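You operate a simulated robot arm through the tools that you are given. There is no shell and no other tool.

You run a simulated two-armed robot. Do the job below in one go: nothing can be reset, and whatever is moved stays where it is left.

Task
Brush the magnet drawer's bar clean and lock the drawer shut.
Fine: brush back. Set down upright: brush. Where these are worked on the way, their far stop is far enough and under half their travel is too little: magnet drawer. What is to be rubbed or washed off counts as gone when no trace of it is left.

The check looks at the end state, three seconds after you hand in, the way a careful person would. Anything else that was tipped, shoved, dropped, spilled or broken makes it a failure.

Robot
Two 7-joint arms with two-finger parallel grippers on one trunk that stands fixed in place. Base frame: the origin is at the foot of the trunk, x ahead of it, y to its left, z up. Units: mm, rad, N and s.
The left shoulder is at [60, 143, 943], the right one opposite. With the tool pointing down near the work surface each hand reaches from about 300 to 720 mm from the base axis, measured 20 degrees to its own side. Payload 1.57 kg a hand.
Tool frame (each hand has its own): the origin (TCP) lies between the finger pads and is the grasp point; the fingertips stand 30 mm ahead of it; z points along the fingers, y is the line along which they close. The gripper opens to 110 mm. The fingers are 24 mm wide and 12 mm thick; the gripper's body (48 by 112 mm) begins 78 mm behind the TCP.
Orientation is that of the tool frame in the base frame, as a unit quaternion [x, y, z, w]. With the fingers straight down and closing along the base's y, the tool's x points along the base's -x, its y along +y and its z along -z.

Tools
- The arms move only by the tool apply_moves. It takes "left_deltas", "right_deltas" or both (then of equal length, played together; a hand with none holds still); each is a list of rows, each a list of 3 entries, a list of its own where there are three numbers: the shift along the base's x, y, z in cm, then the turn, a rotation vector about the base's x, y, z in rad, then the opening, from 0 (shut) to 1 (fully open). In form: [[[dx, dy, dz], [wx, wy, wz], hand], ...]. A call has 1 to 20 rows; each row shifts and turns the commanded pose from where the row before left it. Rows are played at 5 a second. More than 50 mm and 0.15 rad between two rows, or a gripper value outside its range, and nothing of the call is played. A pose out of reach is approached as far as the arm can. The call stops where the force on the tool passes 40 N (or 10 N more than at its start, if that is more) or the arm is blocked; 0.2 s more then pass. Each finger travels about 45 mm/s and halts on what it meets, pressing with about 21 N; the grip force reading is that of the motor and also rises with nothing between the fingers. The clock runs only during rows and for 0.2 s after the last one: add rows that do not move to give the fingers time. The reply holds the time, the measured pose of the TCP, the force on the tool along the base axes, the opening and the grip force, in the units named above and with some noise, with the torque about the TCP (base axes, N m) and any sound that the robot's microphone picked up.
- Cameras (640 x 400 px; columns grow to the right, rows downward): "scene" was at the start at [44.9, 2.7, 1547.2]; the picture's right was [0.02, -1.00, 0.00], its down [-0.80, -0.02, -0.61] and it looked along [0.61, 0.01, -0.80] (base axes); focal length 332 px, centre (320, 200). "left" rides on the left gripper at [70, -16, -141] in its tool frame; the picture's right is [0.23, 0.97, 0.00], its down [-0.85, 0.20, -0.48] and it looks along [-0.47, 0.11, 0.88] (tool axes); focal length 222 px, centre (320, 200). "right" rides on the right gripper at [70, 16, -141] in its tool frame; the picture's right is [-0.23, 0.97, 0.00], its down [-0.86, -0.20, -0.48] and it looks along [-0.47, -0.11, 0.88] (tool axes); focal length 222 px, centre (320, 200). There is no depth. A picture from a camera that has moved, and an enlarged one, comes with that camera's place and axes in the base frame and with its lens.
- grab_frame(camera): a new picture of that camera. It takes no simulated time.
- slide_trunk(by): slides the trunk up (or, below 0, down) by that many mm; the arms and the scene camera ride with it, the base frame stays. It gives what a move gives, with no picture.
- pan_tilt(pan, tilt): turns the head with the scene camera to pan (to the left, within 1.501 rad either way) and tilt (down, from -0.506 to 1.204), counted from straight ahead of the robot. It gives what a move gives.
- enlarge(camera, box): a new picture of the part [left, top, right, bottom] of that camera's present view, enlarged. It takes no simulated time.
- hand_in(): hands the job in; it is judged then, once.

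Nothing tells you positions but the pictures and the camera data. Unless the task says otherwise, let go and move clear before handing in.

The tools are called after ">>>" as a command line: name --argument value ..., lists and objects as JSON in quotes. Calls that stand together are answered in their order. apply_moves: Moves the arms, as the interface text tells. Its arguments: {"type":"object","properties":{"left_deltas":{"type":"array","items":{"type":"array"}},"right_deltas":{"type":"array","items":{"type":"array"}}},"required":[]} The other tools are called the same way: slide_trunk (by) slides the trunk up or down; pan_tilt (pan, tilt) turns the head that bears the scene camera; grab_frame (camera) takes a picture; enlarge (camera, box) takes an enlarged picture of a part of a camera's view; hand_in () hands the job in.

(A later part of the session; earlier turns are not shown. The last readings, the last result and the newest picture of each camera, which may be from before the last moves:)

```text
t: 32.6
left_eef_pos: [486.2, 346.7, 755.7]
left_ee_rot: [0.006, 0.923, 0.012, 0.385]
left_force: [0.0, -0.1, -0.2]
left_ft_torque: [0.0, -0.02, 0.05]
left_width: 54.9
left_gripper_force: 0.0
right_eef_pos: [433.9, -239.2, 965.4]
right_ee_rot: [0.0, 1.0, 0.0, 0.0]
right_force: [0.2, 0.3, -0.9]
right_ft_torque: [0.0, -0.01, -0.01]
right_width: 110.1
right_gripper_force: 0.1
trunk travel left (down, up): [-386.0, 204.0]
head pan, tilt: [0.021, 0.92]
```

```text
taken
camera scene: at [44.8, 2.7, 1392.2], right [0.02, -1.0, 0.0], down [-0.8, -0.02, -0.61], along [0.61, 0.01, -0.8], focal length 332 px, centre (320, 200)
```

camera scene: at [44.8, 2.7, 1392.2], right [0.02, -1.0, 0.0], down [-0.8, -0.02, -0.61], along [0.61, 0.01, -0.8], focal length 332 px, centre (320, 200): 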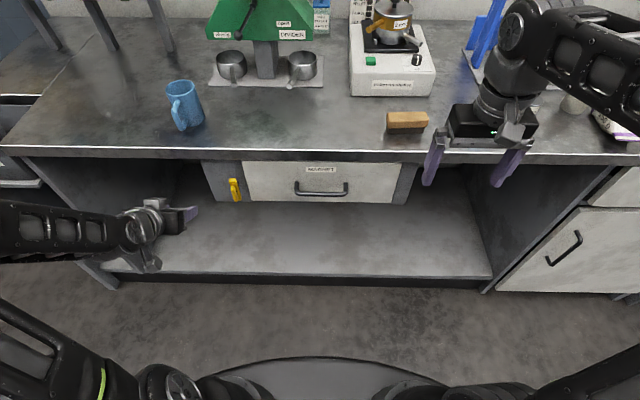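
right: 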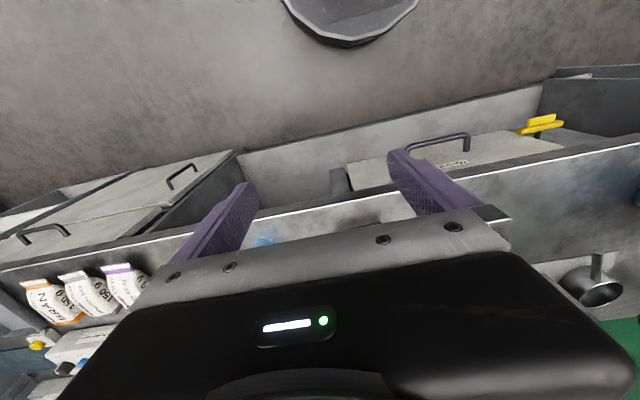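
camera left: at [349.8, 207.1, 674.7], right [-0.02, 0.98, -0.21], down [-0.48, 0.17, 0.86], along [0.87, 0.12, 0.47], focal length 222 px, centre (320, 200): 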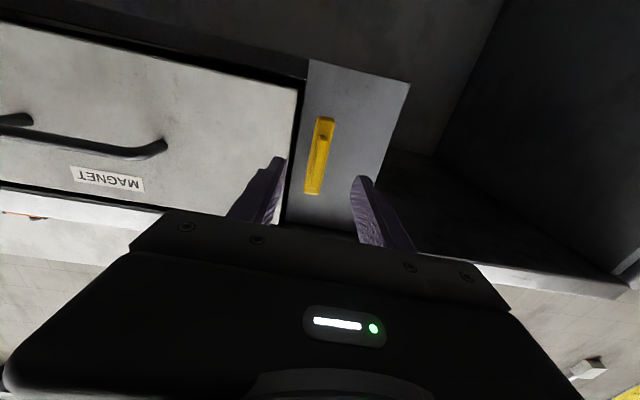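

Trunk is down 200 mm. I'll shift the right hand further right so it's clear of the drawer's path, then lower a bit more.

>>> apply_moves --right_deltas '[[[-0.5, -3.5, 0], [0, 0, 0], 1], [[-0.5, -3.5, 0], [0, 0, 0], 1], [[-0.5, -3.5, 0], [0, 0, 0], 1], [[0, -3, 0], [0, 0, 0], 1]]'

>>> slide_trunk --by -110

>>> grab_frame --camera "scene"

>>> grab_frame --camera "left"

```text
t: 33.6
left_eef_pos: [486.4, 347.4, 754.6]
left_ee_rot: [0.006, 0.923, 0.013, 0.384]
left_force: [-1.2, -0.4, 0.5]
left_ft_torque: [0.0, 0.03, 0.04]
left_width: 54.8
left_gripper_force: 0.1
right_eef_pos: [421.1, -374.1, 966.3]
right_ee_rot: [-0.002, 1.0, 0.0, 0.002]
right_force: [-0.7, -0.2, -1.0]
right_ft_torque: [0.09, -0.04, -0.01]
right_width: 110.2
right_gripper_force: 0.1
trunk travel left (down, up): [-386.0, 204.0]
head pan, tilt: [0.021, 0.92]
```

```text
t: 35.0
left_eef_pos: [485.6, 346.9, 645.8]
left_ee_rot: [0.006, 0.923, 0.011, 0.385]
left_force: [0.2, -0.8, -0.7]
left_ft_torque: [-0.02, 0.03, 0.02]
left_width: 55.0
left_gripper_force: 0.1
right_eef_pos: [420.6, -374.7, 854.8]
right_ee_rot: [0.0, 1.0, 0.0, 0.001]
right_force: [0.2, 0.1, -0.1]
right_ft_torque: [-0.03, -0.02, 0.0]
right_width: 110.1
right_gripper_force: 0.1
trunk travel left (down, up): [-276.0, 314.0]
head pan, tilt: [0.021, 0.92]
```

```text
taken
camera scene: at [44.8, 2.7, 1282.2], right [0.02, -1.0, 0.0], down [-0.8, -0.02, -0.61], along [0.61, 0.01, -0.8], focal length 332 px, centre (320, 200)
```

scene: 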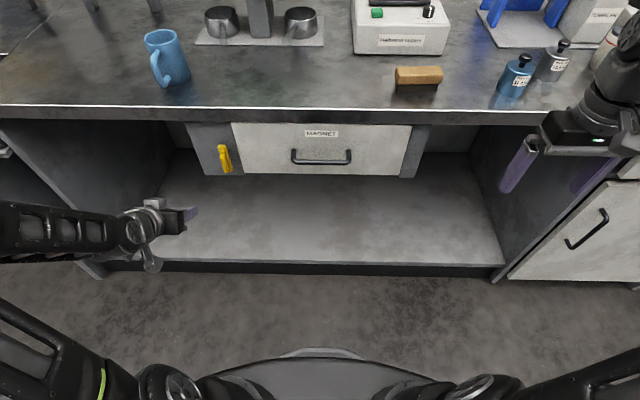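

```text
taken
camera left: at [336.9, 328.0, 695.8], right [-0.16, 0.98, -0.13], down [0.26, 0.17, 0.95], along [0.95, 0.12, -0.28], focal length 222 px, centre (320, 200)
```

left: 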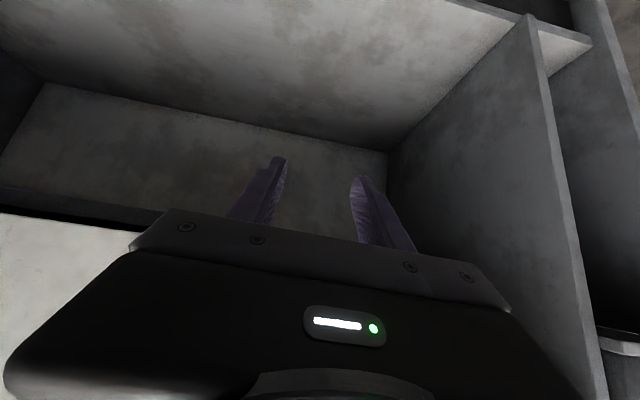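

The trunk is low enough. I'll zoom to refine the handle position.

>>> enlarge --camera "scene" --box '[220, 110, 420, 190]'

```text
3.20 times, centred on (320, 150) of scene
camera zoom: at [44.8, 2.7, 1282.2], right [0.02, -1.0, 0.0], down [-0.8, -0.02, -0.61], along [0.61, 0.01, -0.8], focal length 1064 px, centre (320, 360)
```

zoom: 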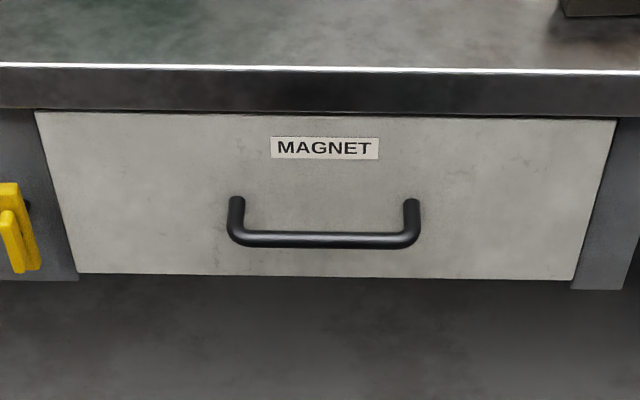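

Refined estimates: the handle bar is at about [542, 10, 762], the drawer front at x≈580 and the bench top at z≈875. I'll raise and roll the left hand to a pre-grasp pose in front of the handle.

>>> apply_moves --left_deltas '[[[0, 0, 4.4], [0.101, 0, -0.101], 0.5], [[0, 0, 4.4], [0.101, 0, -0.101], 0.5], [[0, 0, 4.4], [0.101, 0, -0.101], 0.5], [[0, 0, 4.5], [0.101, 0, -0.101], 0.5], [[0, -4.2, 0], [0.101, 0, -0.101], 0.4], [[0, -4.2, 0], [0.101, 0, -0.101], 0.3], [[0, -4.2, 0], [0.101, 0, -0.101], 0.3], [[0, -4.2, 0], [0.101, 0, -0.101], 0.3], [[0, -4.2, 0], [0.101, 0, -0.101], 0.3], [[0, -4.2, 0], [0.101, 0, -0.101], 0.3], [[0, -4.2, 0], [0.101, 0, -0.101], 0.3], [[0, -4.2, 0], [0, 0, 0], 0.3], [[0, 0, 0], [0, 0, 0], 0.3]]'

>>> grab_frame --camera "scene"

>>> grab_frame --camera "left"

```text
t: 37.8
left_eef_pos: [487.4, 6.8, 817.3]
left_ee_rot: [0.659, 0.643, 0.278, 0.276]
left_force: [0.8, 0.3, -0.6]
left_ft_torque: [0.04, 0.0, 0.04]
left_width: 33.0
left_gripper_force: 0.1
left hand out of reach, approached as far as the arm can: row 2
right_eef_pos: [420.5, -375.1, 855.8]
right_ee_rot: [0.0, 1.0, 0.0, 0.0]
right_force: [0.9, 0.1, 0.6]
right_ft_torque: [0.03, 0.0, 0.04]
right_width: 110.0
right_gripper_force: 0.1
trunk travel left (down, up): [-276.0, 314.0]
head pan, tilt: [0.021, 0.92]
```

```text
taken
camera scene: at [45.0, 2.5, 1282.2], right [0.02, -1.0, 0.0], down [-0.8, -0.02, -0.61], along [0.61, 0.01, -0.8], focal length 332 px, centre (320, 200)
```

scene: 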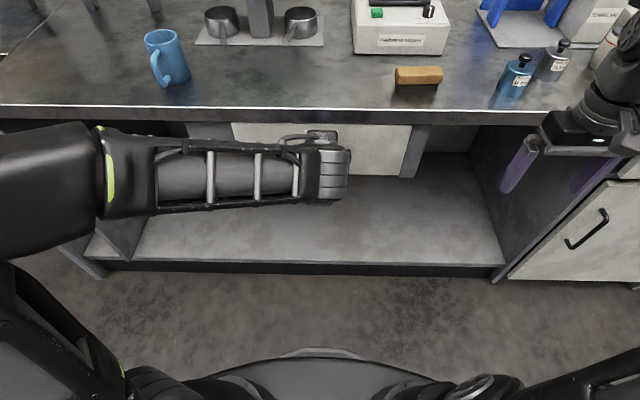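

```text
taken
camera left: at [374.2, 76.3, 904.6], right [0.68, 0.21, 0.7], down [-0.22, -0.86, 0.46], along [0.7, -0.47, -0.54], focal length 222 px, centre (320, 200)
```

left: 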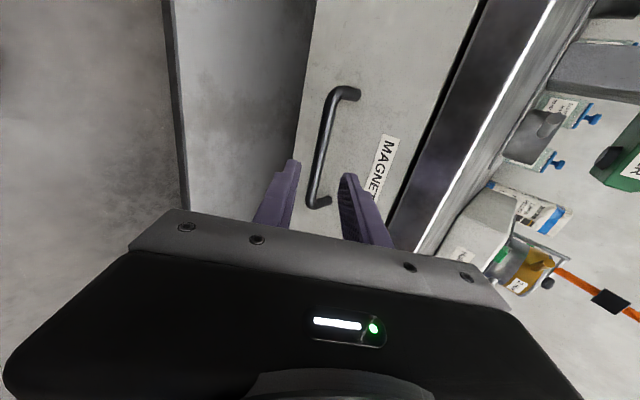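

The handle sits right between the fingers, 78 mm ahead along the tool. I'll advance 63 mm and close.

>>> apply_moves --left_deltas '[[[1.2, 0.1, -1.15], [0, 0, 0], 0.3], [[1.2, 0.1, -1.15], [0, 0, 0], 0.3], [[1.1, 0.1, -1.05], [0, 0, 0], 0.3], [[1.0, 0, -1.0], [0, 0, 0], 0.3], [[0, 0, 0], [0, 0, 0], 0.1], [[0, 0, 0], [0, 0, 0], 0.0], [[0, 0, 0], [0, 0, 0], 0.0]]'

>>> grab_frame --camera "left"

```text
t: 39.4
left_eef_pos: [530.7, 12.7, 773.4]
left_ee_rot: [0.658, 0.644, 0.277, 0.275]
left_force: [-3.5, -0.3, -3.9]
left_ft_torque: [-0.44, 0.05, 0.43]
left_width: 12.3
left_gripper_force: 27.9
right_eef_pos: [421.3, -374.8, 855.0]
right_ee_rot: [0.0, 1.0, 0.0, 0.001]
right_force: [-1.0, -0.5, 0.1]
right_ft_torque: [0.0, -0.06, 0.01]
right_width: 109.8
right_gripper_force: 0.2
trunk travel left (down, up): [-276.0, 314.0]
head pan, tilt: [0.021, 0.92]
```

```text
taken
camera left: at [417.9, 82.5, 861.0], right [0.68, 0.21, 0.7], down [-0.22, -0.86, 0.47], along [0.7, -0.47, -0.54], focal length 222 px, centre (320, 200)
```

left: 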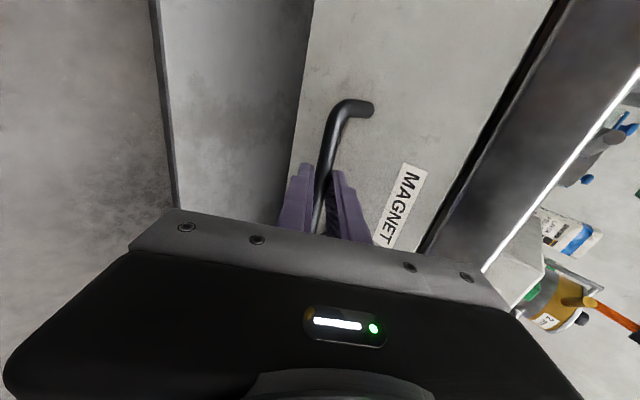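

The handle is gripped (12 mm). I'll pull the drawer straight out slowly.

>>> apply_moves --left_deltas '[[[-1, 0, 0], [0, 0, 0], 0.0], [[-1.5, 0, 0], [0, 0, 0], 0.0], [[-1.5, 0, 0], [0, 0, 0], 0.0], [[-1.5, 0, 0], [0, 0, 0], 0.0]]'

>>> grab_frame --camera "scene"

```text
t: 40.4
left_eef_pos: [475.4, 13.9, 774.6]
left_ee_rot: [0.659, 0.643, 0.277, 0.274]
left_force: [-0.8, -3.7, -22.1]
left_ft_torque: [-0.48, 0.21, 0.51]
left_width: 12.0
left_gripper_force: 29.3
right_eef_pos: [421.3, -375.6, 855.5]
right_ee_rot: [0.0, 1.0, 0.0, 0.001]
right_force: [0.4, 1.0, -0.5]
right_ft_torque: [-0.02, 0.02, 0.0]
right_width: 109.7
right_gripper_force: 0.1
trunk travel left (down, up): [-276.0, 314.0]
head pan, tilt: [0.021, 0.92]
```

```text
taken
camera scene: at [46.2, 2.3, 1282.0], right [0.02, -1.0, 0.0], down [-0.8, -0.02, -0.6], along [0.6, 0.01, -0.8], focal length 332 px, centre (320, 200)
```

scene: 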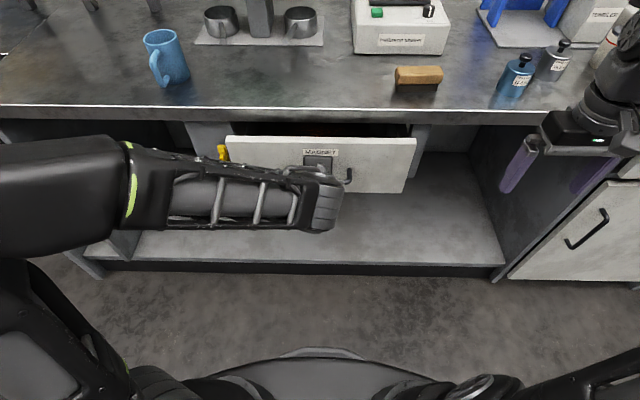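

The drawer moves freely. There's some vertical load, so I'll ease the hand down slightly while pulling further.

>>> apply_moves --left_deltas '[[[-1.2, 0, -0.15], [0, 0, 0], 0.0], [[-1.5, 0, -0.1], [0, 0, 0], 0.0], [[-1.5, 0, 0], [0, 0, 0], 0.0], [[-1.5, 0, 0], [0, 0, 0], 0.0]]'

>>> grab_frame --camera "scene"

```text
t: 41.4
left_eef_pos: [418.2, 13.7, 774.6]
left_ee_rot: [0.658, 0.644, 0.278, 0.275]
left_force: [-0.6, -4.2, -10.5]
left_ft_torque: [-1.01, 0.08, -0.04]
left_width: 12.3
left_gripper_force: 29.4
right_eef_pos: [422.6, -374.9, 856.1]
right_ee_rot: [0.0, 1.0, 0.0, 0.0]
right_force: [0.5, -0.3, -0.4]
right_ft_torque: [0.0, -0.01, 0.0]
right_width: 110.0
right_gripper_force: 0.1
trunk travel left (down, up): [-276.0, 314.0]
head pan, tilt: [0.021, 0.92]
```

```text
taken
camera scene: at [45.4, 2.4, 1282.3], right [0.02, -1.0, 0.0], down [-0.8, -0.02, -0.61], along [0.61, 0.01, -0.8], focal length 332 px, centre (320, 200)
```

scene: 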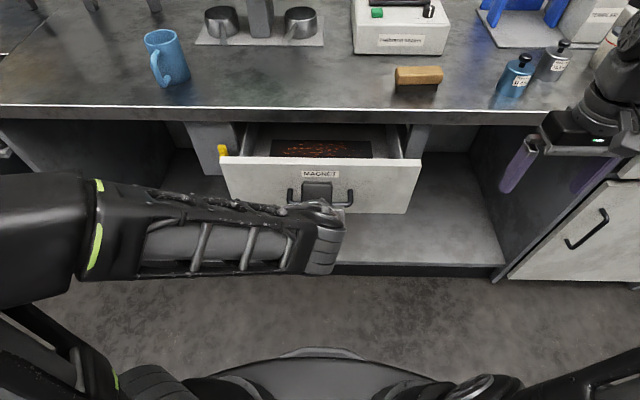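

The magnet bar with rusty filings is coming into view. I'll keep pulling toward the stop.

>>> apply_moves --left_deltas '[[[-1.5, 0, -0.1], [0, 0, 0], 0.0], [[-1.5, 0, 0], [0, 0, 0], 0.0], [[-1.5, 0, 0], [0, 0, 0], 0.0], [[-1.5, 0, 0], [0, 0, 0], 0.0]]'

>>> grab_frame --camera "scene"

```text
t: 42.4
left_eef_pos: [362.6, 12.2, 774.0]
left_ee_rot: [0.655, 0.646, 0.28, 0.272]
left_force: [-0.7, 16.3, 6.7]
left_ft_torque: [-0.53, -0.09, 0.43]
left_width: 11.9
left_gripper_force: 29.1
left hand out of reach, approached as far as the arm can: row 4
right_eef_pos: [420.8, -373.3, 856.6]
right_ee_rot: [0.0, 1.0, -0.001, 0.002]
right_force: [0.5, 0.1, -0.1]
right_ft_torque: [0.03, 0.01, 0.03]
right_width: 110.1
right_gripper_force: 0.1
trunk travel left (down, up): [-276.0, 314.0]
head pan, tilt: [0.021, 0.92]
```

```text
taken
camera scene: at [44.5, 4.6, 1282.3], right [0.02, -1.0, 0.0], down [-0.8, -0.02, -0.61], along [0.61, 0.01, -0.8], focal length 332 px, centre (320, 200)
```

scene: 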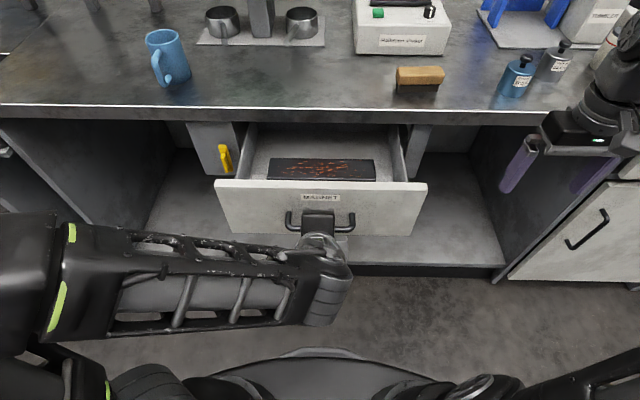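

Opened about 168 mm with the bar exposed, but I'm at this pose's arm limit. I'll pivot the hand about the handle toward vertical and keep pulling to find the far stop.

>>> apply_moves --left_deltas '[[[0.2, 0, 0.08], [0, 0.13, 0], 0.0], [[0.2, 0, 0.08], [0, 0.13, 0], 0.0], [[0.2, 0, 0.08], [0, 0.13, 0], 0.0], [[-0.8, 0, 0.08], [0, 0.1, 0], 0.0], [[-1, 0, 0.08], [0, 0.1, 0], 0.0]]'

>>> grab_frame --camera "scene"

```text
t: 43.6
left_eef_pos: [351.8, 8.1, 778.3]
left_ee_rot: [0.711, 0.696, 0.073, 0.075]
left_force: [1.0, 16.1, -14.6]
left_ft_torque: [-0.17, -0.02, 0.73]
left_width: 12.1
left_gripper_force: 29.3
right_eef_pos: [420.7, -374.2, 855.4]
right_ee_rot: [-0.001, 1.0, -0.001, 0.001]
right_force: [0.0, -0.4, -0.2]
right_ft_torque: [-0.01, 0.01, 0.01]
right_width: 110.0
right_gripper_force: 0.0
trunk travel left (down, up): [-276.0, 314.0]
head pan, tilt: [0.021, 0.92]
```

```text
taken
camera scene: at [45.5, 4.0, 1281.9], right [0.02, -1.0, 0.0], down [-0.8, -0.02, -0.61], along [0.61, 0.01, -0.8], focal length 332 px, centre (320, 200)
```

scene: 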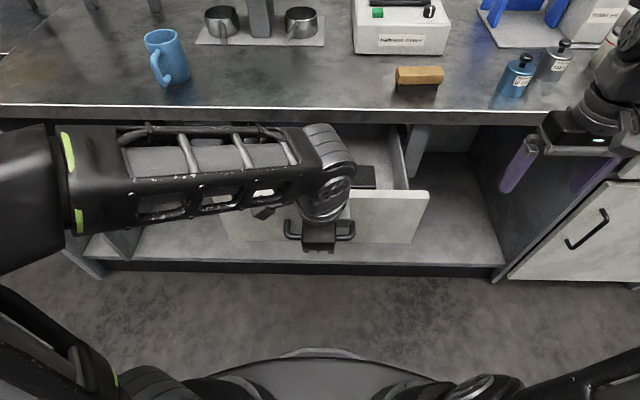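

The hand is nearly vertical now. Pulling further until the stop is felt.

>>> apply_moves --left_deltas '[[[-1, 0.2, -0.1], [0, 0.05, 0], 0.0], [[-1, 0.1, 0], [0, 0.05, 0], 0.0], [[-1, 0, 0], [0, 0, 0], 0.0], [[-1, 0, 0], [0, 0, 0], 0.0]]'

>>> grab_frame --camera "scene"

```text
t: 44.6
left_eef_pos: [312.8, 9.7, 779.2]
left_ee_rot: [0.714, 0.698, 0.039, 0.044]
left_force: [-1.4, -22.2, -7.1]
left_ft_torque: [-0.53, 0.01, 0.73]
left_width: 12.5
left_gripper_force: 29.7
right_eef_pos: [420.7, -377.7, 856.1]
right_ee_rot: [0.0, 1.0, 0.0, 0.001]
right_force: [0.4, -0.5, 0.4]
right_ft_torque: [0.02, -0.02, 0.01]
right_width: 110.1
right_gripper_force: 0.1
trunk travel left (down, up): [-276.0, 314.0]
head pan, tilt: [0.021, 0.92]
```

```text
taken
camera scene: at [45.1, 0.3, 1282.4], right [0.02, -1.0, 0.0], down [-0.8, -0.02, -0.61], along [0.61, 0.01, -0.8], focal length 332 px, centre (320, 200)
```

scene: 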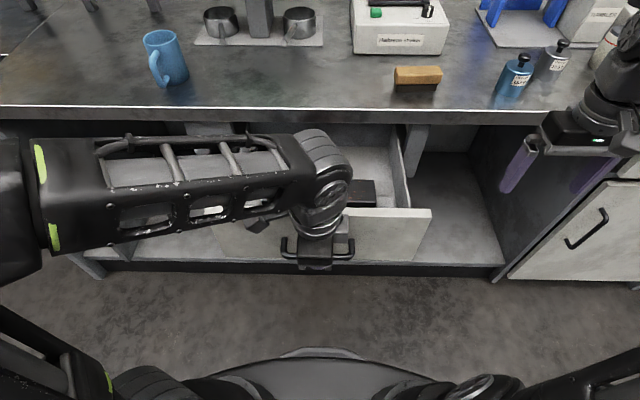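

About 226 mm out, still no stop. A little further, watching the force.

>>> apply_moves --left_deltas '[[[-0.8, -0.1, 0], [0, 0, 0], 0.0], [[-0.8, 0, 0], [0, 0, 0], 0.0], [[-0.8, 0, 0], [0, 0, 0], 0.0], [[-0.8, 0, 0], [0, 0, 0], 0.0]]'

>>> grab_frame --camera "scene"

```text
t: 45.2
left_eef_pos: [307.1, 10.1, 779.8]
left_ee_rot: [0.711, 0.7, 0.043, 0.052]
left_force: [15.6, -8.9, -12.5]
left_ft_torque: [-0.79, -0.21, 0.57]
left_width: 12.1
left_gripper_force: 29.3
right_eef_pos: [422.2, -375.5, 854.7]
right_ee_rot: [-0.001, 1.0, 0.0, 0.001]
right_force: [0.3, 0.4, -0.3]
right_ft_torque: [0.0, 0.01, -0.01]
right_width: 109.8
right_gripper_force: 0.1
trunk travel left (down, up): [-276.0, 314.0]
head pan, tilt: [0.021, 0.92]
stopped in row 2 (left hand): the force on the tool passed its limit at 47 N (the readings are from after the stop); the commanded pose is now the measured one
```

```text
taken
camera scene: at [47.0, 2.3, 1281.8], right [0.02, -1.0, 0.0], down [-0.8, -0.02, -0.6], along [0.6, 0.01, -0.8], focal length 332 px, centre (320, 200)
```

scene: 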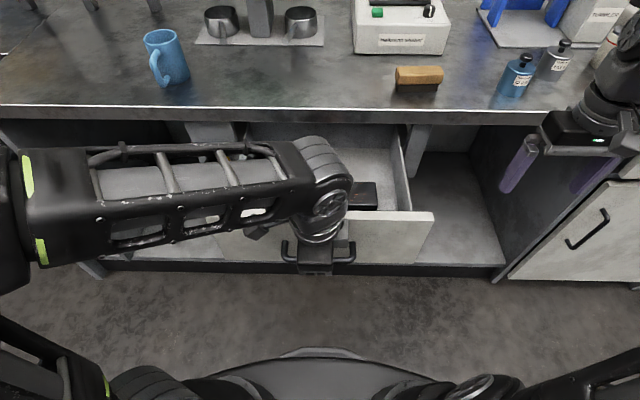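

The drawer hit its far stop at about 232 mm. I'll release the handle and lift the left hand straight up and away.

>>> apply_moves --left_deltas '[[[0, 0, 0], [0, 0, 0], 0.15], [[0, 0, 0], [0, 0, 0], 0.28], [[0, 0, 0], [0, 0, 0], 0.28], [[0, 0, 2], [0, 0, 0], 0.28], [[0, 0, 3], [0, 0, 0], 0.28], [[0, 0, 4], [0, 0, 0], 0.28], [[0, 1, 4], [0, 0, 0], 0.28], [[0, 4, 2], [0, 0, 0], 0.28], [[0, 4.5, 1], [0, 0, 0], 0.28], [[0, 4.5, 1], [0, 0, 0], 0.28], [[0, 4.5, 0], [0, 0, 0], 0.28], [[0, 4.5, 0], [0, 0, 0], 0.28]]'

>>> grab_frame --camera "scene"

```text
t: 47.8
left_eef_pos: [326.3, 217.4, 905.1]
left_ee_rot: [0.713, 0.698, 0.043, 0.05]
left_force: [-0.1, -0.3, -0.3]
left_ft_torque: [-0.03, -0.02, 0.01]
left_width: 31.0
left_gripper_force: 0.2
left hand out of reach, approached as far as the arm can: row 8, 9, 10
right_eef_pos: [420.0, -374.7, 855.6]
right_ee_rot: [0.0, 1.0, 0.0, 0.002]
right_force: [-0.5, 1.0, -0.7]
right_ft_torque: [-0.04, 0.0, -0.03]
right_width: 110.3
right_gripper_force: 0.0
trunk travel left (down, up): [-276.0, 314.0]
head pan, tilt: [0.021, 0.92]
```

```text
taken
camera scene: at [44.7, 3.0, 1282.2], right [0.02, -1.0, 0.0], down [-0.8, -0.02, -0.61], along [0.61, 0.01, -0.8], focal length 332 px, centre (320, 200)
```

scene: 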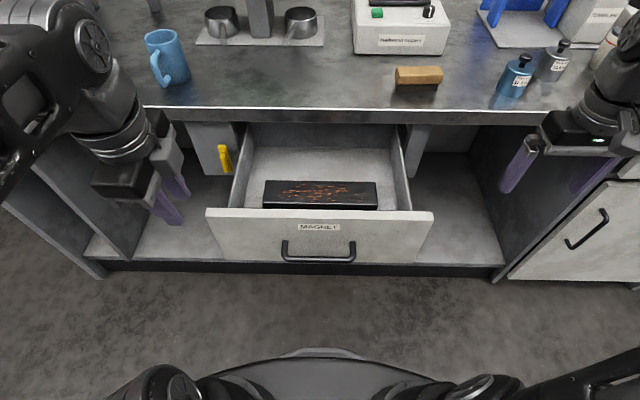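

The drawer is fully open and the bar is visible. I'll zoom in on the bar and on the brush to measure.

>>> enlarge --camera "scene" --box '[200, 120, 440, 270]'

>>> enlarge --camera "scene" --box '[370, 40, 490, 115]'

>>> grab_frame --camera "right"

```text
2.67 times, centred on (320, 195) of scene
camera zoom: at [44.7, 3.0, 1282.2], right [0.02, -1.0, 0.0], down [-0.8, -0.02, -0.61], along [0.61, 0.01, -0.8], focal length 887 px, centre (320, 213)
```

zoom: 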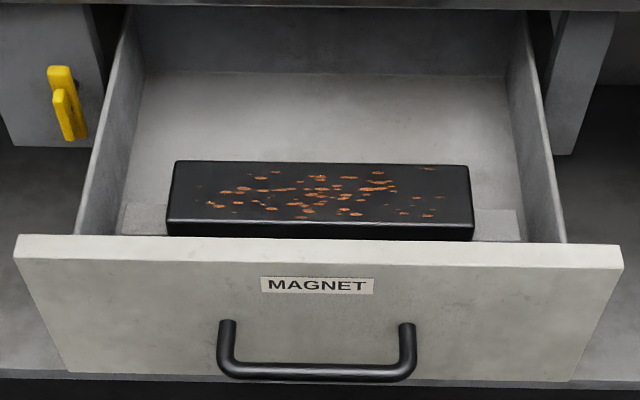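

```text
5.33 times, centred on (430, 78) of scene
camera zoom: at [44.7, 3.0, 1282.2], right [0.02, -1.0, 0.0], down [-0.8, -0.02, -0.61], along [0.61, 0.01, -0.8], focal length 1773 px, centre (-267, 853)
```

zoom: 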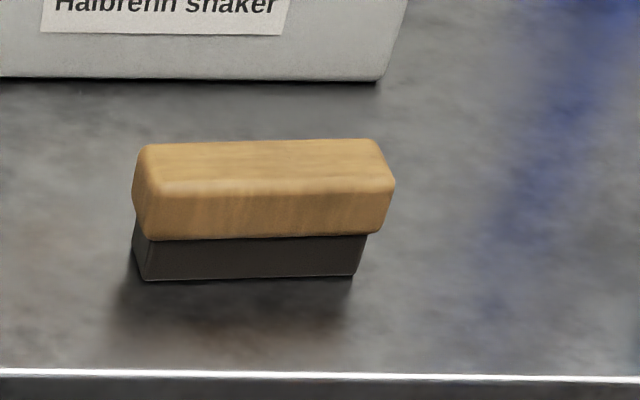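

```text
taken
camera right: at [348.8, -357.7, 996.8], right [0.23, 0.97, 0.0], down [0.85, -0.2, 0.48], along [0.47, -0.11, -0.88], focal length 222 px, centre (320, 200)
```

right: 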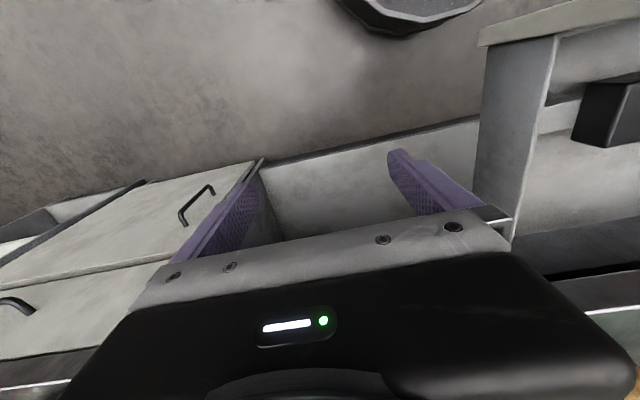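

Measured: the bar runs along y, about 205 × 56 mm, centred near x≈430, y≈8, filings on its top. The brush is near [648, -182], lying along y with bristles down. I'll raise the trunk so the right hand can reach the brush.

>>> slide_trunk --by 270

>>> grab_frame --camera "scene"

>>> enlarge --camera "scene" --box '[200, 180, 440, 330]'

>>> enlarge --camera "scene" --box '[340, 140, 460, 215]'

```text
t: 50.6
left_eef_pos: [326.6, 216.6, 1175.7]
left_ee_rot: [0.712, 0.699, 0.043, 0.05]
left_force: [-0.5, -0.1, -0.1]
left_ft_torque: [-0.01, 0.01, 0.01]
left_width: 31.0
left_gripper_force: 0.0
right_eef_pos: [419.9, -374.6, 1125.8]
right_ee_rot: [-0.001, 1.0, 0.0, 0.001]
right_force: [0.5, 0.9, 0.3]
right_ft_torque: [-0.04, -0.03, 0.01]
right_width: 110.0
right_gripper_force: 0.1
trunk travel left (down, up): [-546.0, 44.0]
head pan, tilt: [0.021, 0.92]
```

```text
taken
camera scene: at [44.9, 2.6, 1552.1], right [0.02, -1.0, 0.0], down [-0.8, -0.02, -0.61], along [0.61, 0.01, -0.8], focal length 332 px, centre (320, 200)
```

scene: 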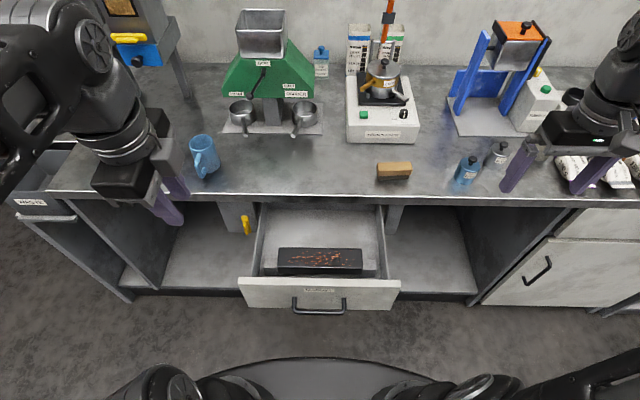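

```text
2.67 times, centred on (320, 255) of scene
camera zoom: at [44.9, 2.6, 1552.1], right [0.02, -1.0, 0.0], down [-0.8, -0.02, -0.61], along [0.61, 0.01, -0.8], focal length 887 px, centre (320, 53)
```

zoom: 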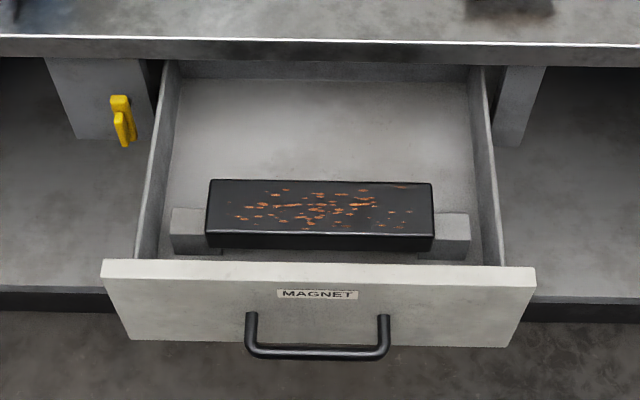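

```text
5.33 times, centred on (400, 178) of scene
camera zoom: at [44.9, 2.6, 1552.1], right [0.02, -1.0, 0.0], down [-0.8, -0.02, -0.61], along [0.61, 0.01, -0.8], focal length 1773 px, centre (-107, 320)
```

zoom: 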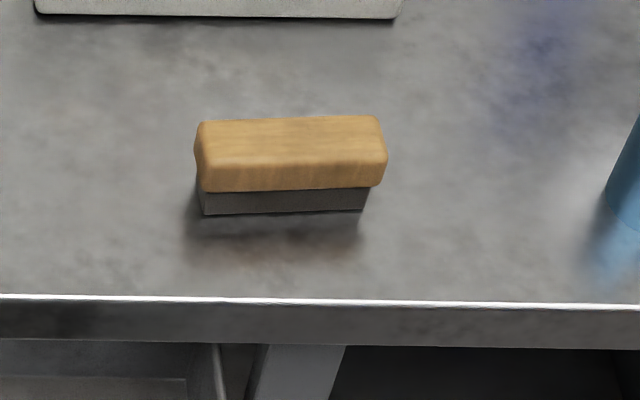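

Refined: the bar top is at z≈778, x 422–474, y −98…117. The brush centre is about [641, −180], wood z 902–922 on a bench at z≈880, turned about 5°. I'll bring the right hand above the brush and yaw it so the fingers close across the brush's width.

>>> apply_moves --right_deltas '[[[1.8, 1.6, 0], [0, 0, 0.138], 0.7], [[1.8, 1.6, 0], [0, 0, 0.138], 0.7], [[1.8, 1.6, 0], [0, 0, 0.138], 0.7], [[1.8, 1.6, -0.5], [0, 0, 0.138], 0.7], [[1.8, 1.6, -0.5], [0, 0, 0.138], 0.7], [[1.9, 1.6, -0.5], [0, 0, 0.138], 0.7], [[1.9, 1.6, -0.5], [0, 0, 0.138], 0.7], [[1.9, 1.7, -1], [0, 0, 0.138], 0.7], [[1.9, 1.7, -1], [0, 0, 0.138], 0.7], [[1.9, 1.7, -1], [0, 0, 0.138], 0.7], [[1.9, 1.7, -1], [0, 0, 0.138], 0.7], [[1.7, 1.6, -1], [0, 0, 0.138], 0.7], [[0, 0, 0], [0, 0, 0], 0.7]]'

>>> grab_frame --camera "right"

>>> grab_frame --camera "scene"

```text
t: 53.4
left_eef_pos: [327.1, 216.2, 1175.4]
left_ee_rot: [0.712, 0.699, 0.042, 0.05]
left_force: [0.0, 0.3, -0.6]
left_ft_torque: [-0.01, -0.01, 0.0]
left_width: 30.8
left_gripper_force: 0.0
right_eef_pos: [605.5, -210.1, 1064.9]
right_ee_rot: [-0.643, 0.766, 0.005, 0.004]
right_force: [-0.5, 0.3, -0.5]
right_ft_torque: [0.03, 0.01, -0.02]
right_width: 76.8
right_gripper_force: 0.2
right hand out of reach, approached as far as the arm can: row 1, 2, 12
trunk travel left (down, up): [-546.0, 44.0]
head pan, tilt: [0.021, 0.92]
```

```text
taken
camera right: at [576.6, -276.6, 1204.4], right [-0.92, 0.39, 0.01], down [0.35, 0.8, 0.49], along [0.19, 0.45, -0.87], focal length 222 px, centre (320, 200)
```

right: 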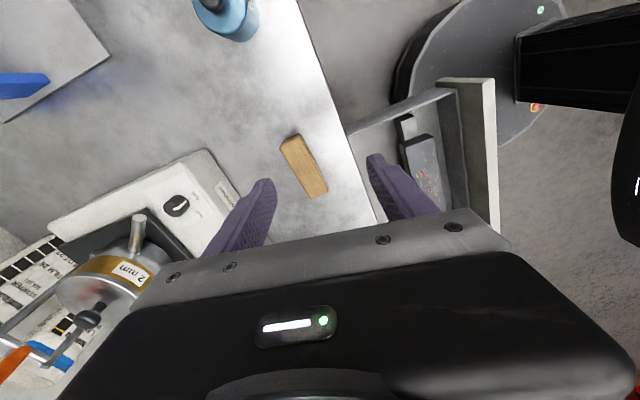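

```text
taken
camera scene: at [45.1, 3.0, 1552.2], right [0.02, -1.0, 0.0], down [-0.8, -0.02, -0.61], along [0.61, 0.01, -0.8], focal length 332 px, centre (320, 200)
```

scene: 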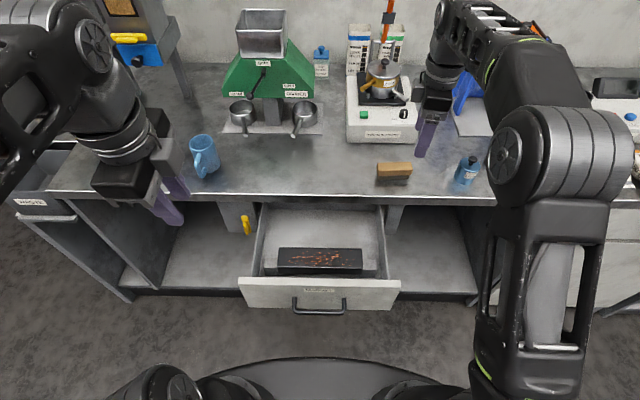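

The brush is right below. I'll refine the yaw and position, then check from closer.

>>> apply_moves --right_deltas '[[[1.1, 0.9, -2], [0, 0, 0.09], 0.7], [[1.1, 0.9, -2], [0, 0, 0.09], 0.7], [[1.1, 0.9, -2], [0, 0, 0.09], 0.7], [[0, 0, 0], [0, 0, 0], 0.7]]'

>>> enlarge --camera "right" --box '[240, 100, 400, 200]'

>>> grab_frame --camera "right"

```text
t: 54.4
left_eef_pos: [325.8, 215.4, 1175.6]
left_ee_rot: [0.712, 0.699, 0.043, 0.051]
left_force: [-0.5, 0.1, -0.1]
left_ft_torque: [-0.01, 0.01, -0.02]
left_width: 30.7
left_gripper_force: 0.0
right_eef_pos: [642.9, -182.4, 1004.5]
right_ee_rot: [0.739, -0.673, -0.005, -0.003]
right_force: [0.0, 0.7, 0.8]
right_ft_torque: [-0.02, 0.0, -0.02]
right_width: 76.9
right_gripper_force: 0.0
trunk travel left (down, up): [-546.0, 44.0]
head pan, tilt: [0.021, 0.92]
```

```text
4.00 times, centred on (320, 150) of right
camera zoom: at [632.0, -253.4, 1145.4], right [-0.99, 0.13, 0.01], down [0.12, 0.87, 0.49], along [0.06, 0.48, -0.87], focal length 888 px, centre (320, 400)
```

zoom: 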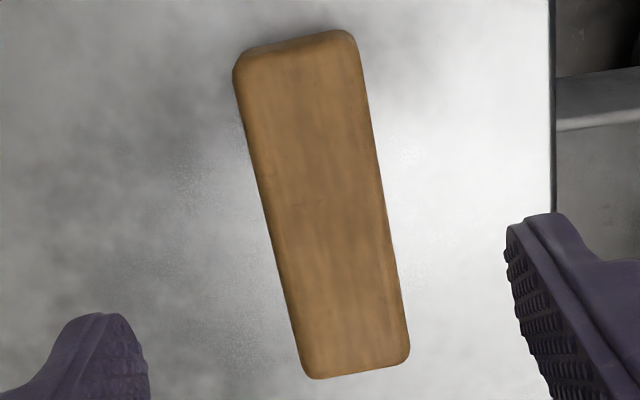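

```text
taken
camera right: at [632.0, -253.4, 1145.4], right [-0.99, 0.13, 0.01], down [0.12, 0.87, 0.49], along [0.06, 0.48, -0.87], focal length 222 px, centre (320, 200)
```

right: 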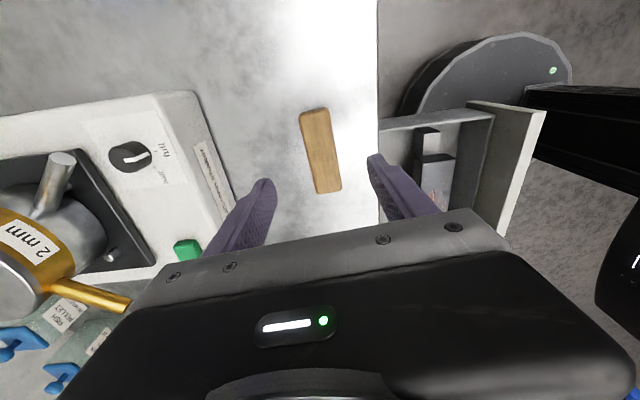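

The brush centre is at about [638, −182], well aligned with the fingers. I'll descend so the fingertips reach the bottom of the wood, and grip.

>>> apply_moves --right_deltas '[[[-0.2, 0, -2], [0, 0, 0], 0.7], [[-0.2, 0, -2], [0, 0, 0], 0.7], [[0, 0, -2], [0, 0, 0], 0.7], [[0, 0, -1.6], [0, 0, 0], 0.7], [[0, 0, 0], [0, 0, 0], 0.7]]'

>>> grab_frame --camera "right"

>>> enlarge --camera "scene" --box '[340, 130, 480, 218]'

```text
t: 55.6
left_eef_pos: [326.7, 216.6, 1176.1]
left_ee_rot: [0.713, 0.699, 0.043, 0.05]
left_force: [-0.1, -0.6, 0.1]
left_ft_torque: [-0.01, 0.0, -0.03]
left_width: 31.0
left_gripper_force: 0.0
right_eef_pos: [636.4, -181.4, 930.7]
right_ee_rot: [0.74, -0.673, -0.005, -0.001]
right_force: [-0.7, 0.0, -0.5]
right_ft_torque: [0.03, 0.02, -0.01]
right_width: 76.9
right_gripper_force: 0.0
trunk travel left (down, up): [-546.0, 44.0]
head pan, tilt: [0.021, 0.92]
```

```text
taken
camera right: at [626.6, -253.6, 1070.8], right [-0.99, 0.13, 0.01], down [0.12, 0.86, 0.49], along [0.06, 0.48, -0.87], focal length 222 px, centre (320, 200)
```

right: 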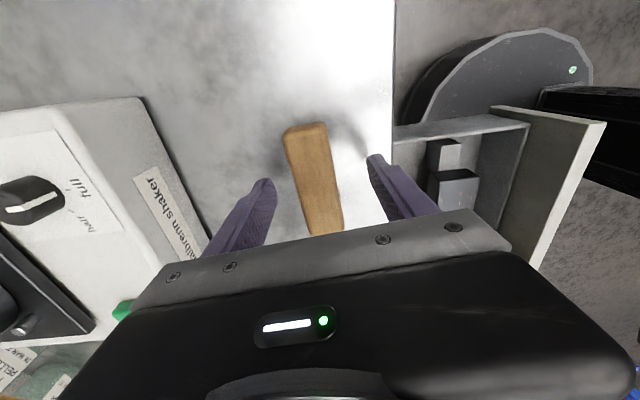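

```text
4.55 times, centred on (410, 174) of scene
camera zoom: at [44.8, 2.8, 1552.2], right [0.02, -1.0, 0.0], down [-0.8, -0.02, -0.61], along [0.61, 0.01, -0.8], focal length 1511 px, centre (-89, 318)
```

zoom: 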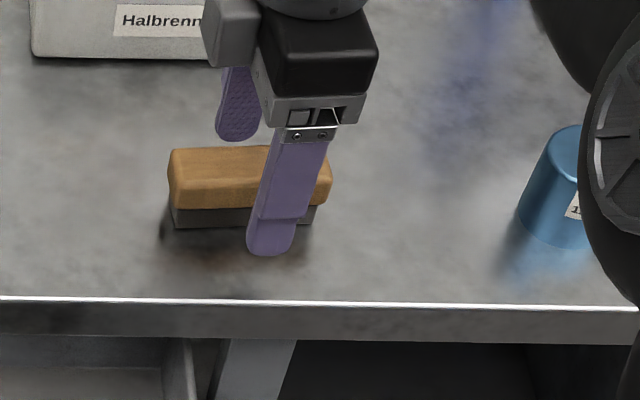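

The fingers straddle the brush. I'll lower 3 mm more and close.

>>> apply_moves --right_deltas '[[[0.1, 0, -0.3], [0, 0, 0], 0.6], [[0, 0, 0], [0, 0, 0], 0.4], [[0, 0, 0], [0, 0, 0], 0.2], [[0, 0, 0], [0, 0, 0], 0.1], [[0, 0, 0], [0, 0, 0], 0.0], [[0, 0, 0], [0, 0, 0], 0.0]]'

>>> enlarge --camera "scene" --box '[340, 130, 480, 218]'

```text
t: 57.0
left_eef_pos: [327.4, 216.4, 1175.7]
left_ee_rot: [0.712, 0.699, 0.043, 0.05]
left_force: [0.2, 0.4, 0.8]
left_ft_torque: [-0.02, 0.03, 0.02]
left_width: 30.8
left_gripper_force: 0.2
right_eef_pos: [638.8, -182.3, 926.8]
right_ee_rot: [0.74, -0.673, -0.005, -0.002]
right_force: [1.2, 0.0, 1.0]
right_ft_torque: [0.0, -0.02, -0.06]
right_width: 31.3
right_gripper_force: 20.8
trunk travel left (down, up): [-546.0, 44.0]
head pan, tilt: [0.021, 0.92]
```

```text
4.55 times, centred on (410, 174) of scene
camera zoom: at [45.0, 2.8, 1552.2], right [0.02, -1.0, 0.0], down [-0.8, -0.02, -0.61], along [0.61, 0.01, -0.8], focal length 1511 px, centre (-89, 318)
```

zoom: 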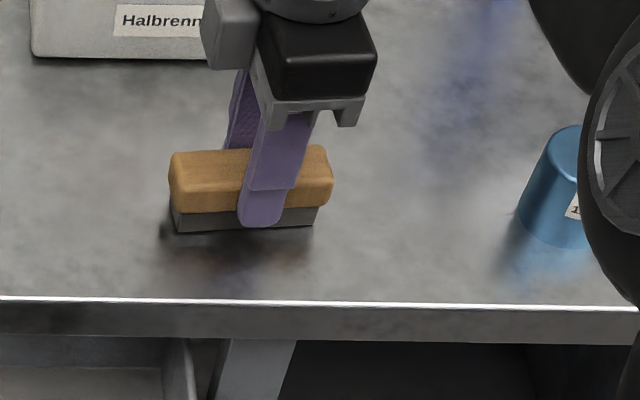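

The brush is gripped (31 mm). I'll lift it clear first.

>>> apply_moves --right_deltas '[[[0, 0, 2], [0, 0, 0], 0.0], [[0, 0, 4], [0, 0, 0], 0.0], [[0, 0, 4], [0, 0, 0], 0.0], [[0, 0, 0], [0, 0, 0], 0.0]]' --left_deltas '[[[1, 1.5, 0], [0, 0, 0], 0.28], [[1, 1.5, 0], [0, 0, 0], 0.28], [[1, 1.5, 0], [0, 0, 0], 0.28], [[1, 1.5, 0], [0, 0, 0], 0.28]]'

>>> grab_frame --camera "scene"

>>> grab_frame --camera "right"

```text
t: 58.0
left_eef_pos: [366.9, 274.9, 1175.3]
left_ee_rot: [0.712, 0.699, 0.043, 0.049]
left_force: [-0.4, 0.4, -1.1]
left_ft_torque: [0.0, 0.0, -0.02]
left_width: 30.8
left_gripper_force: 0.0
right_eef_pos: [637.0, -180.7, 1030.0]
right_ee_rot: [0.74, -0.673, -0.006, -0.003]
right_force: [0.2, -0.5, 0.2]
right_ft_torque: [0.07, 0.02, 0.0]
right_width: 0.1
right_gripper_force: 20.9
trunk travel left (down, up): [-546.0, 44.0]
head pan, tilt: [0.021, 0.92]
```

```text
taken
camera scene: at [45.5, 1.5, 1552.2], right [0.02, -1.0, 0.0], down [-0.8, -0.02, -0.61], along [0.61, 0.01, -0.8], focal length 332 px, centre (320, 200)
```

scene: 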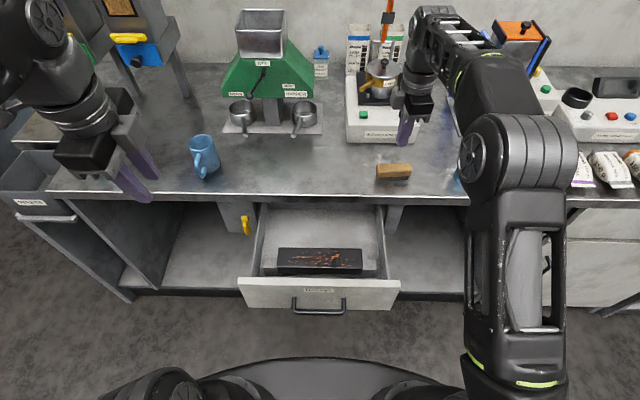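

```text
taken
camera right: at [626.5, -252.3, 1170.0], right [-0.99, 0.14, 0.01], down [0.12, 0.86, 0.49], along [0.06, 0.48, -0.87], focal length 222 px, centre (320, 200)
```

right: 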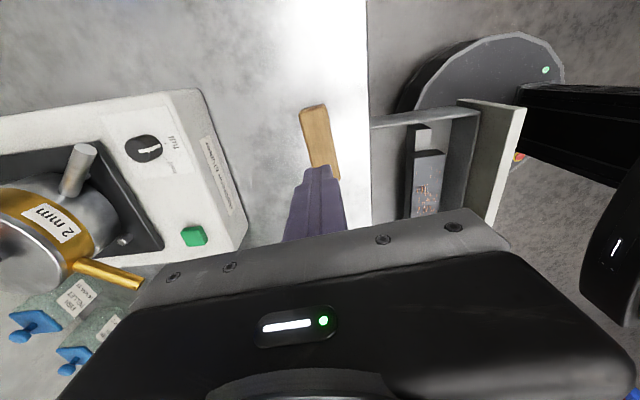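

The brush slipped out of the fingers on lifting. I'll check how it sits now.

>>> enlarge --camera "scene" --box '[340, 130, 480, 218]'

>>> enlarge --camera "right" --box '[240, 80, 400, 180]'

```text
4.55 times, centred on (410, 174) of scene
camera zoom: at [45.5, 1.5, 1552.2], right [0.02, -1.0, 0.0], down [-0.8, -0.02, -0.61], along [0.61, 0.01, -0.8], focal length 1511 px, centre (-89, 318)
```

zoom: 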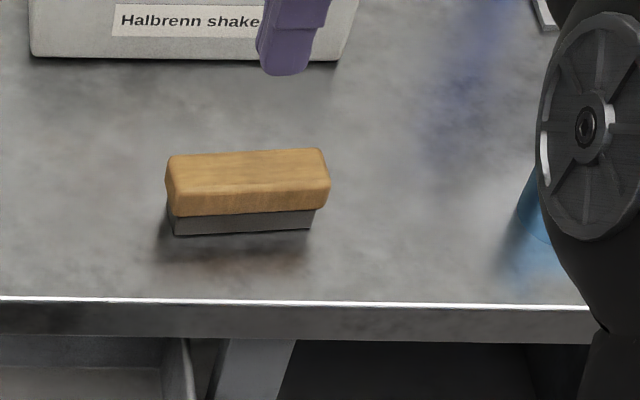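

```text
4.00 times, centred on (320, 130) of right
camera zoom: at [626.5, -252.3, 1170.0], right [-0.99, 0.14, 0.01], down [0.12, 0.86, 0.49], along [0.06, 0.48, -0.87], focal length 888 px, centre (320, 480)
```

zoom: 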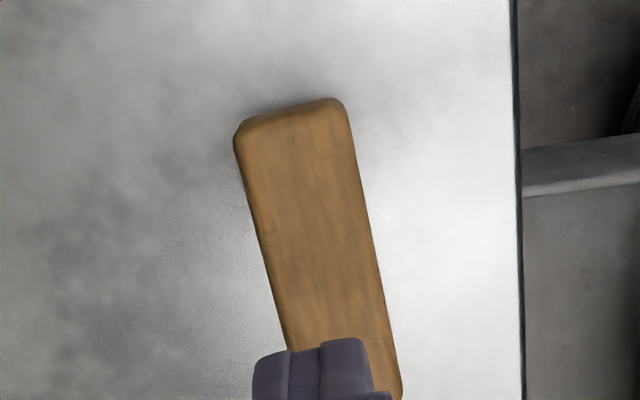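

The brush is still upright on its bristles, now at about [634, −180]. I'll go back down, grip deeper, and lift more slowly while checking the width.

>>> apply_moves --right_deltas '[[[-0.3, 0, 0], [0, 0, -0.015], 0.4], [[0, 0, 0], [0, 0, 0], 0.7], [[0, 0, -3], [0, 0, 0], 0.7], [[0, 0, -3], [0, 0, 0], 0.7], [[0, 0, -3], [0, 0, 0], 0.7], [[0, 0, -1.5], [0, 0, 0], 0.7], [[0, 0, -0.6], [0, 0, 0], 0.7], [[0, 0, 0], [0, 0, 0], 0.7]]'

>>> enlarge --camera "scene" --box '[340, 130, 480, 218]'

>>> enlarge --camera "right" --box '[220, 100, 440, 240]'

```text
t: 59.8
left_eef_pos: [366.9, 275.8, 1175.5]
left_ee_rot: [0.712, 0.699, 0.042, 0.05]
left_force: [0.6, -0.3, 0.1]
left_ft_torque: [0.04, 0.0, 0.0]
left_width: 31.0
left_gripper_force: 0.1
right_eef_pos: [635.9, -183.2, 917.3]
right_ee_rot: [0.735, -0.678, -0.006, -0.002]
right_force: [0.1, -0.1, 0.0]
right_ft_torque: [0.02, 0.02, 0.01]
right_width: 77.0
right_gripper_force: 0.0
trunk travel left (down, up): [-546.0, 44.0]
head pan, tilt: [0.021, 0.92]
```

```text
4.55 times, centred on (410, 174) of scene
camera zoom: at [45.0, 2.7, 1552.2], right [0.02, -1.0, 0.0], down [-0.8, -0.02, -0.61], along [0.61, 0.01, -0.8], focal length 1511 px, centre (-89, 318)
```

zoom: 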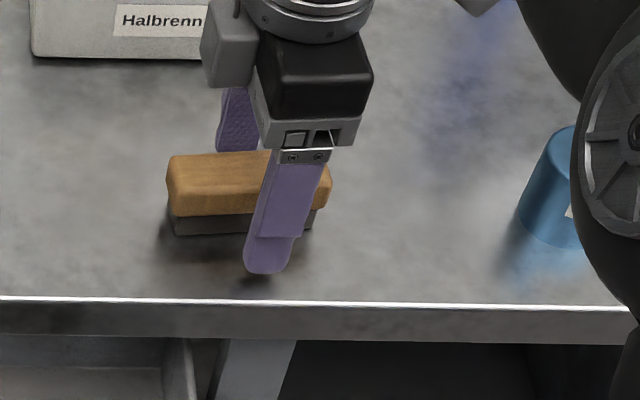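

```text
2.86 times, centred on (330, 170) of right
camera zoom: at [624.2, -254.9, 1056.8], right [-0.99, 0.15, 0.01], down [0.13, 0.86, 0.49], along [0.07, 0.48, -0.87], focal length 635 px, centre (291, 286)
```

zoom: 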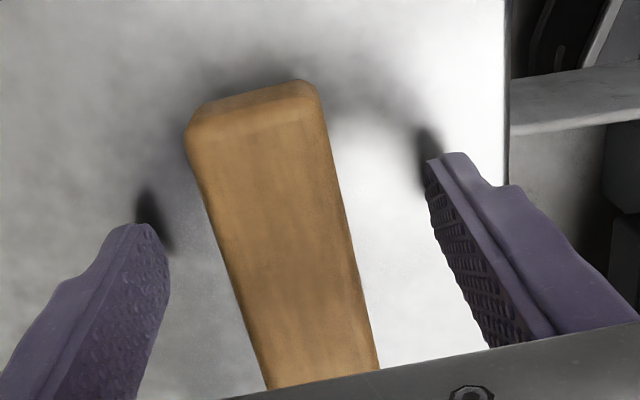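

Fingers are well down on either side. Closing now with extra hold time.

>>> apply_moves --right_deltas '[[[0, 0, 0], [0, 0, 0], 0.4], [[0, 0, 0], [0, 0, 0], 0.2], [[0, 0, 0], [0, 0, 0], 0.0], [[0, 0, 0], [0, 0, 0], 0.0], [[0, 0, 0], [0, 0, 0], 0.0], [[0, 0, 0], [0, 0, 0], 0.0], [[0, 0, 0], [0, 0, 0], 0.0]]'

>>> enlarge --camera "scene" --box '[340, 130, 480, 218]'

>>> enlarge --camera "right" --box '[220, 100, 440, 240]'

```text
t: 61.4
left_eef_pos: [366.6, 277.2, 1176.5]
left_ee_rot: [0.712, 0.699, 0.043, 0.05]
left_force: [0.2, -0.3, 0.4]
left_ft_torque: [0.0, 0.01, 0.02]
left_width: 30.6
left_gripper_force: 0.1
right_eef_pos: [635.3, -182.9, 917.4]
right_ee_rot: [0.734, -0.679, -0.005, -0.002]
right_force: [1.1, 0.4, 0.0]
right_ft_torque: [-0.02, -0.05, -0.01]
right_width: 31.7
right_gripper_force: 20.9
trunk travel left (down, up): [-546.0, 44.0]
head pan, tilt: [0.021, 0.92]
```

```text
4.55 times, centred on (410, 174) of scene
camera zoom: at [45.0, 2.8, 1552.2], right [0.02, -1.0, 0.0], down [-0.8, -0.02, -0.61], along [0.61, 0.01, -0.8], focal length 1511 px, centre (-89, 318)
```

zoom: 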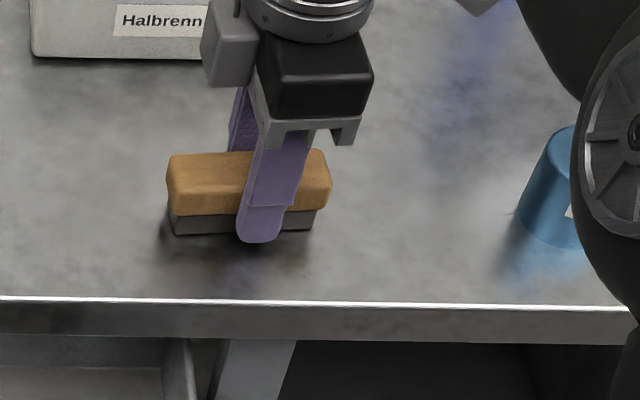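

```text
2.86 times, centred on (330, 170) of right
camera zoom: at [624.3, -255.0, 1057.1], right [-0.99, 0.15, 0.01], down [0.13, 0.86, 0.49], along [0.07, 0.48, -0.87], focal length 635 px, centre (291, 286)
```

zoom: 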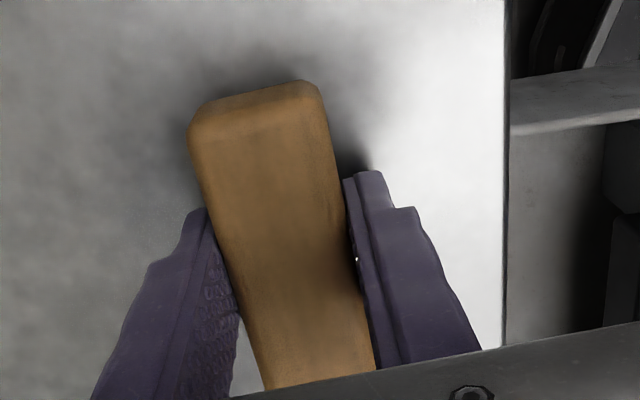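

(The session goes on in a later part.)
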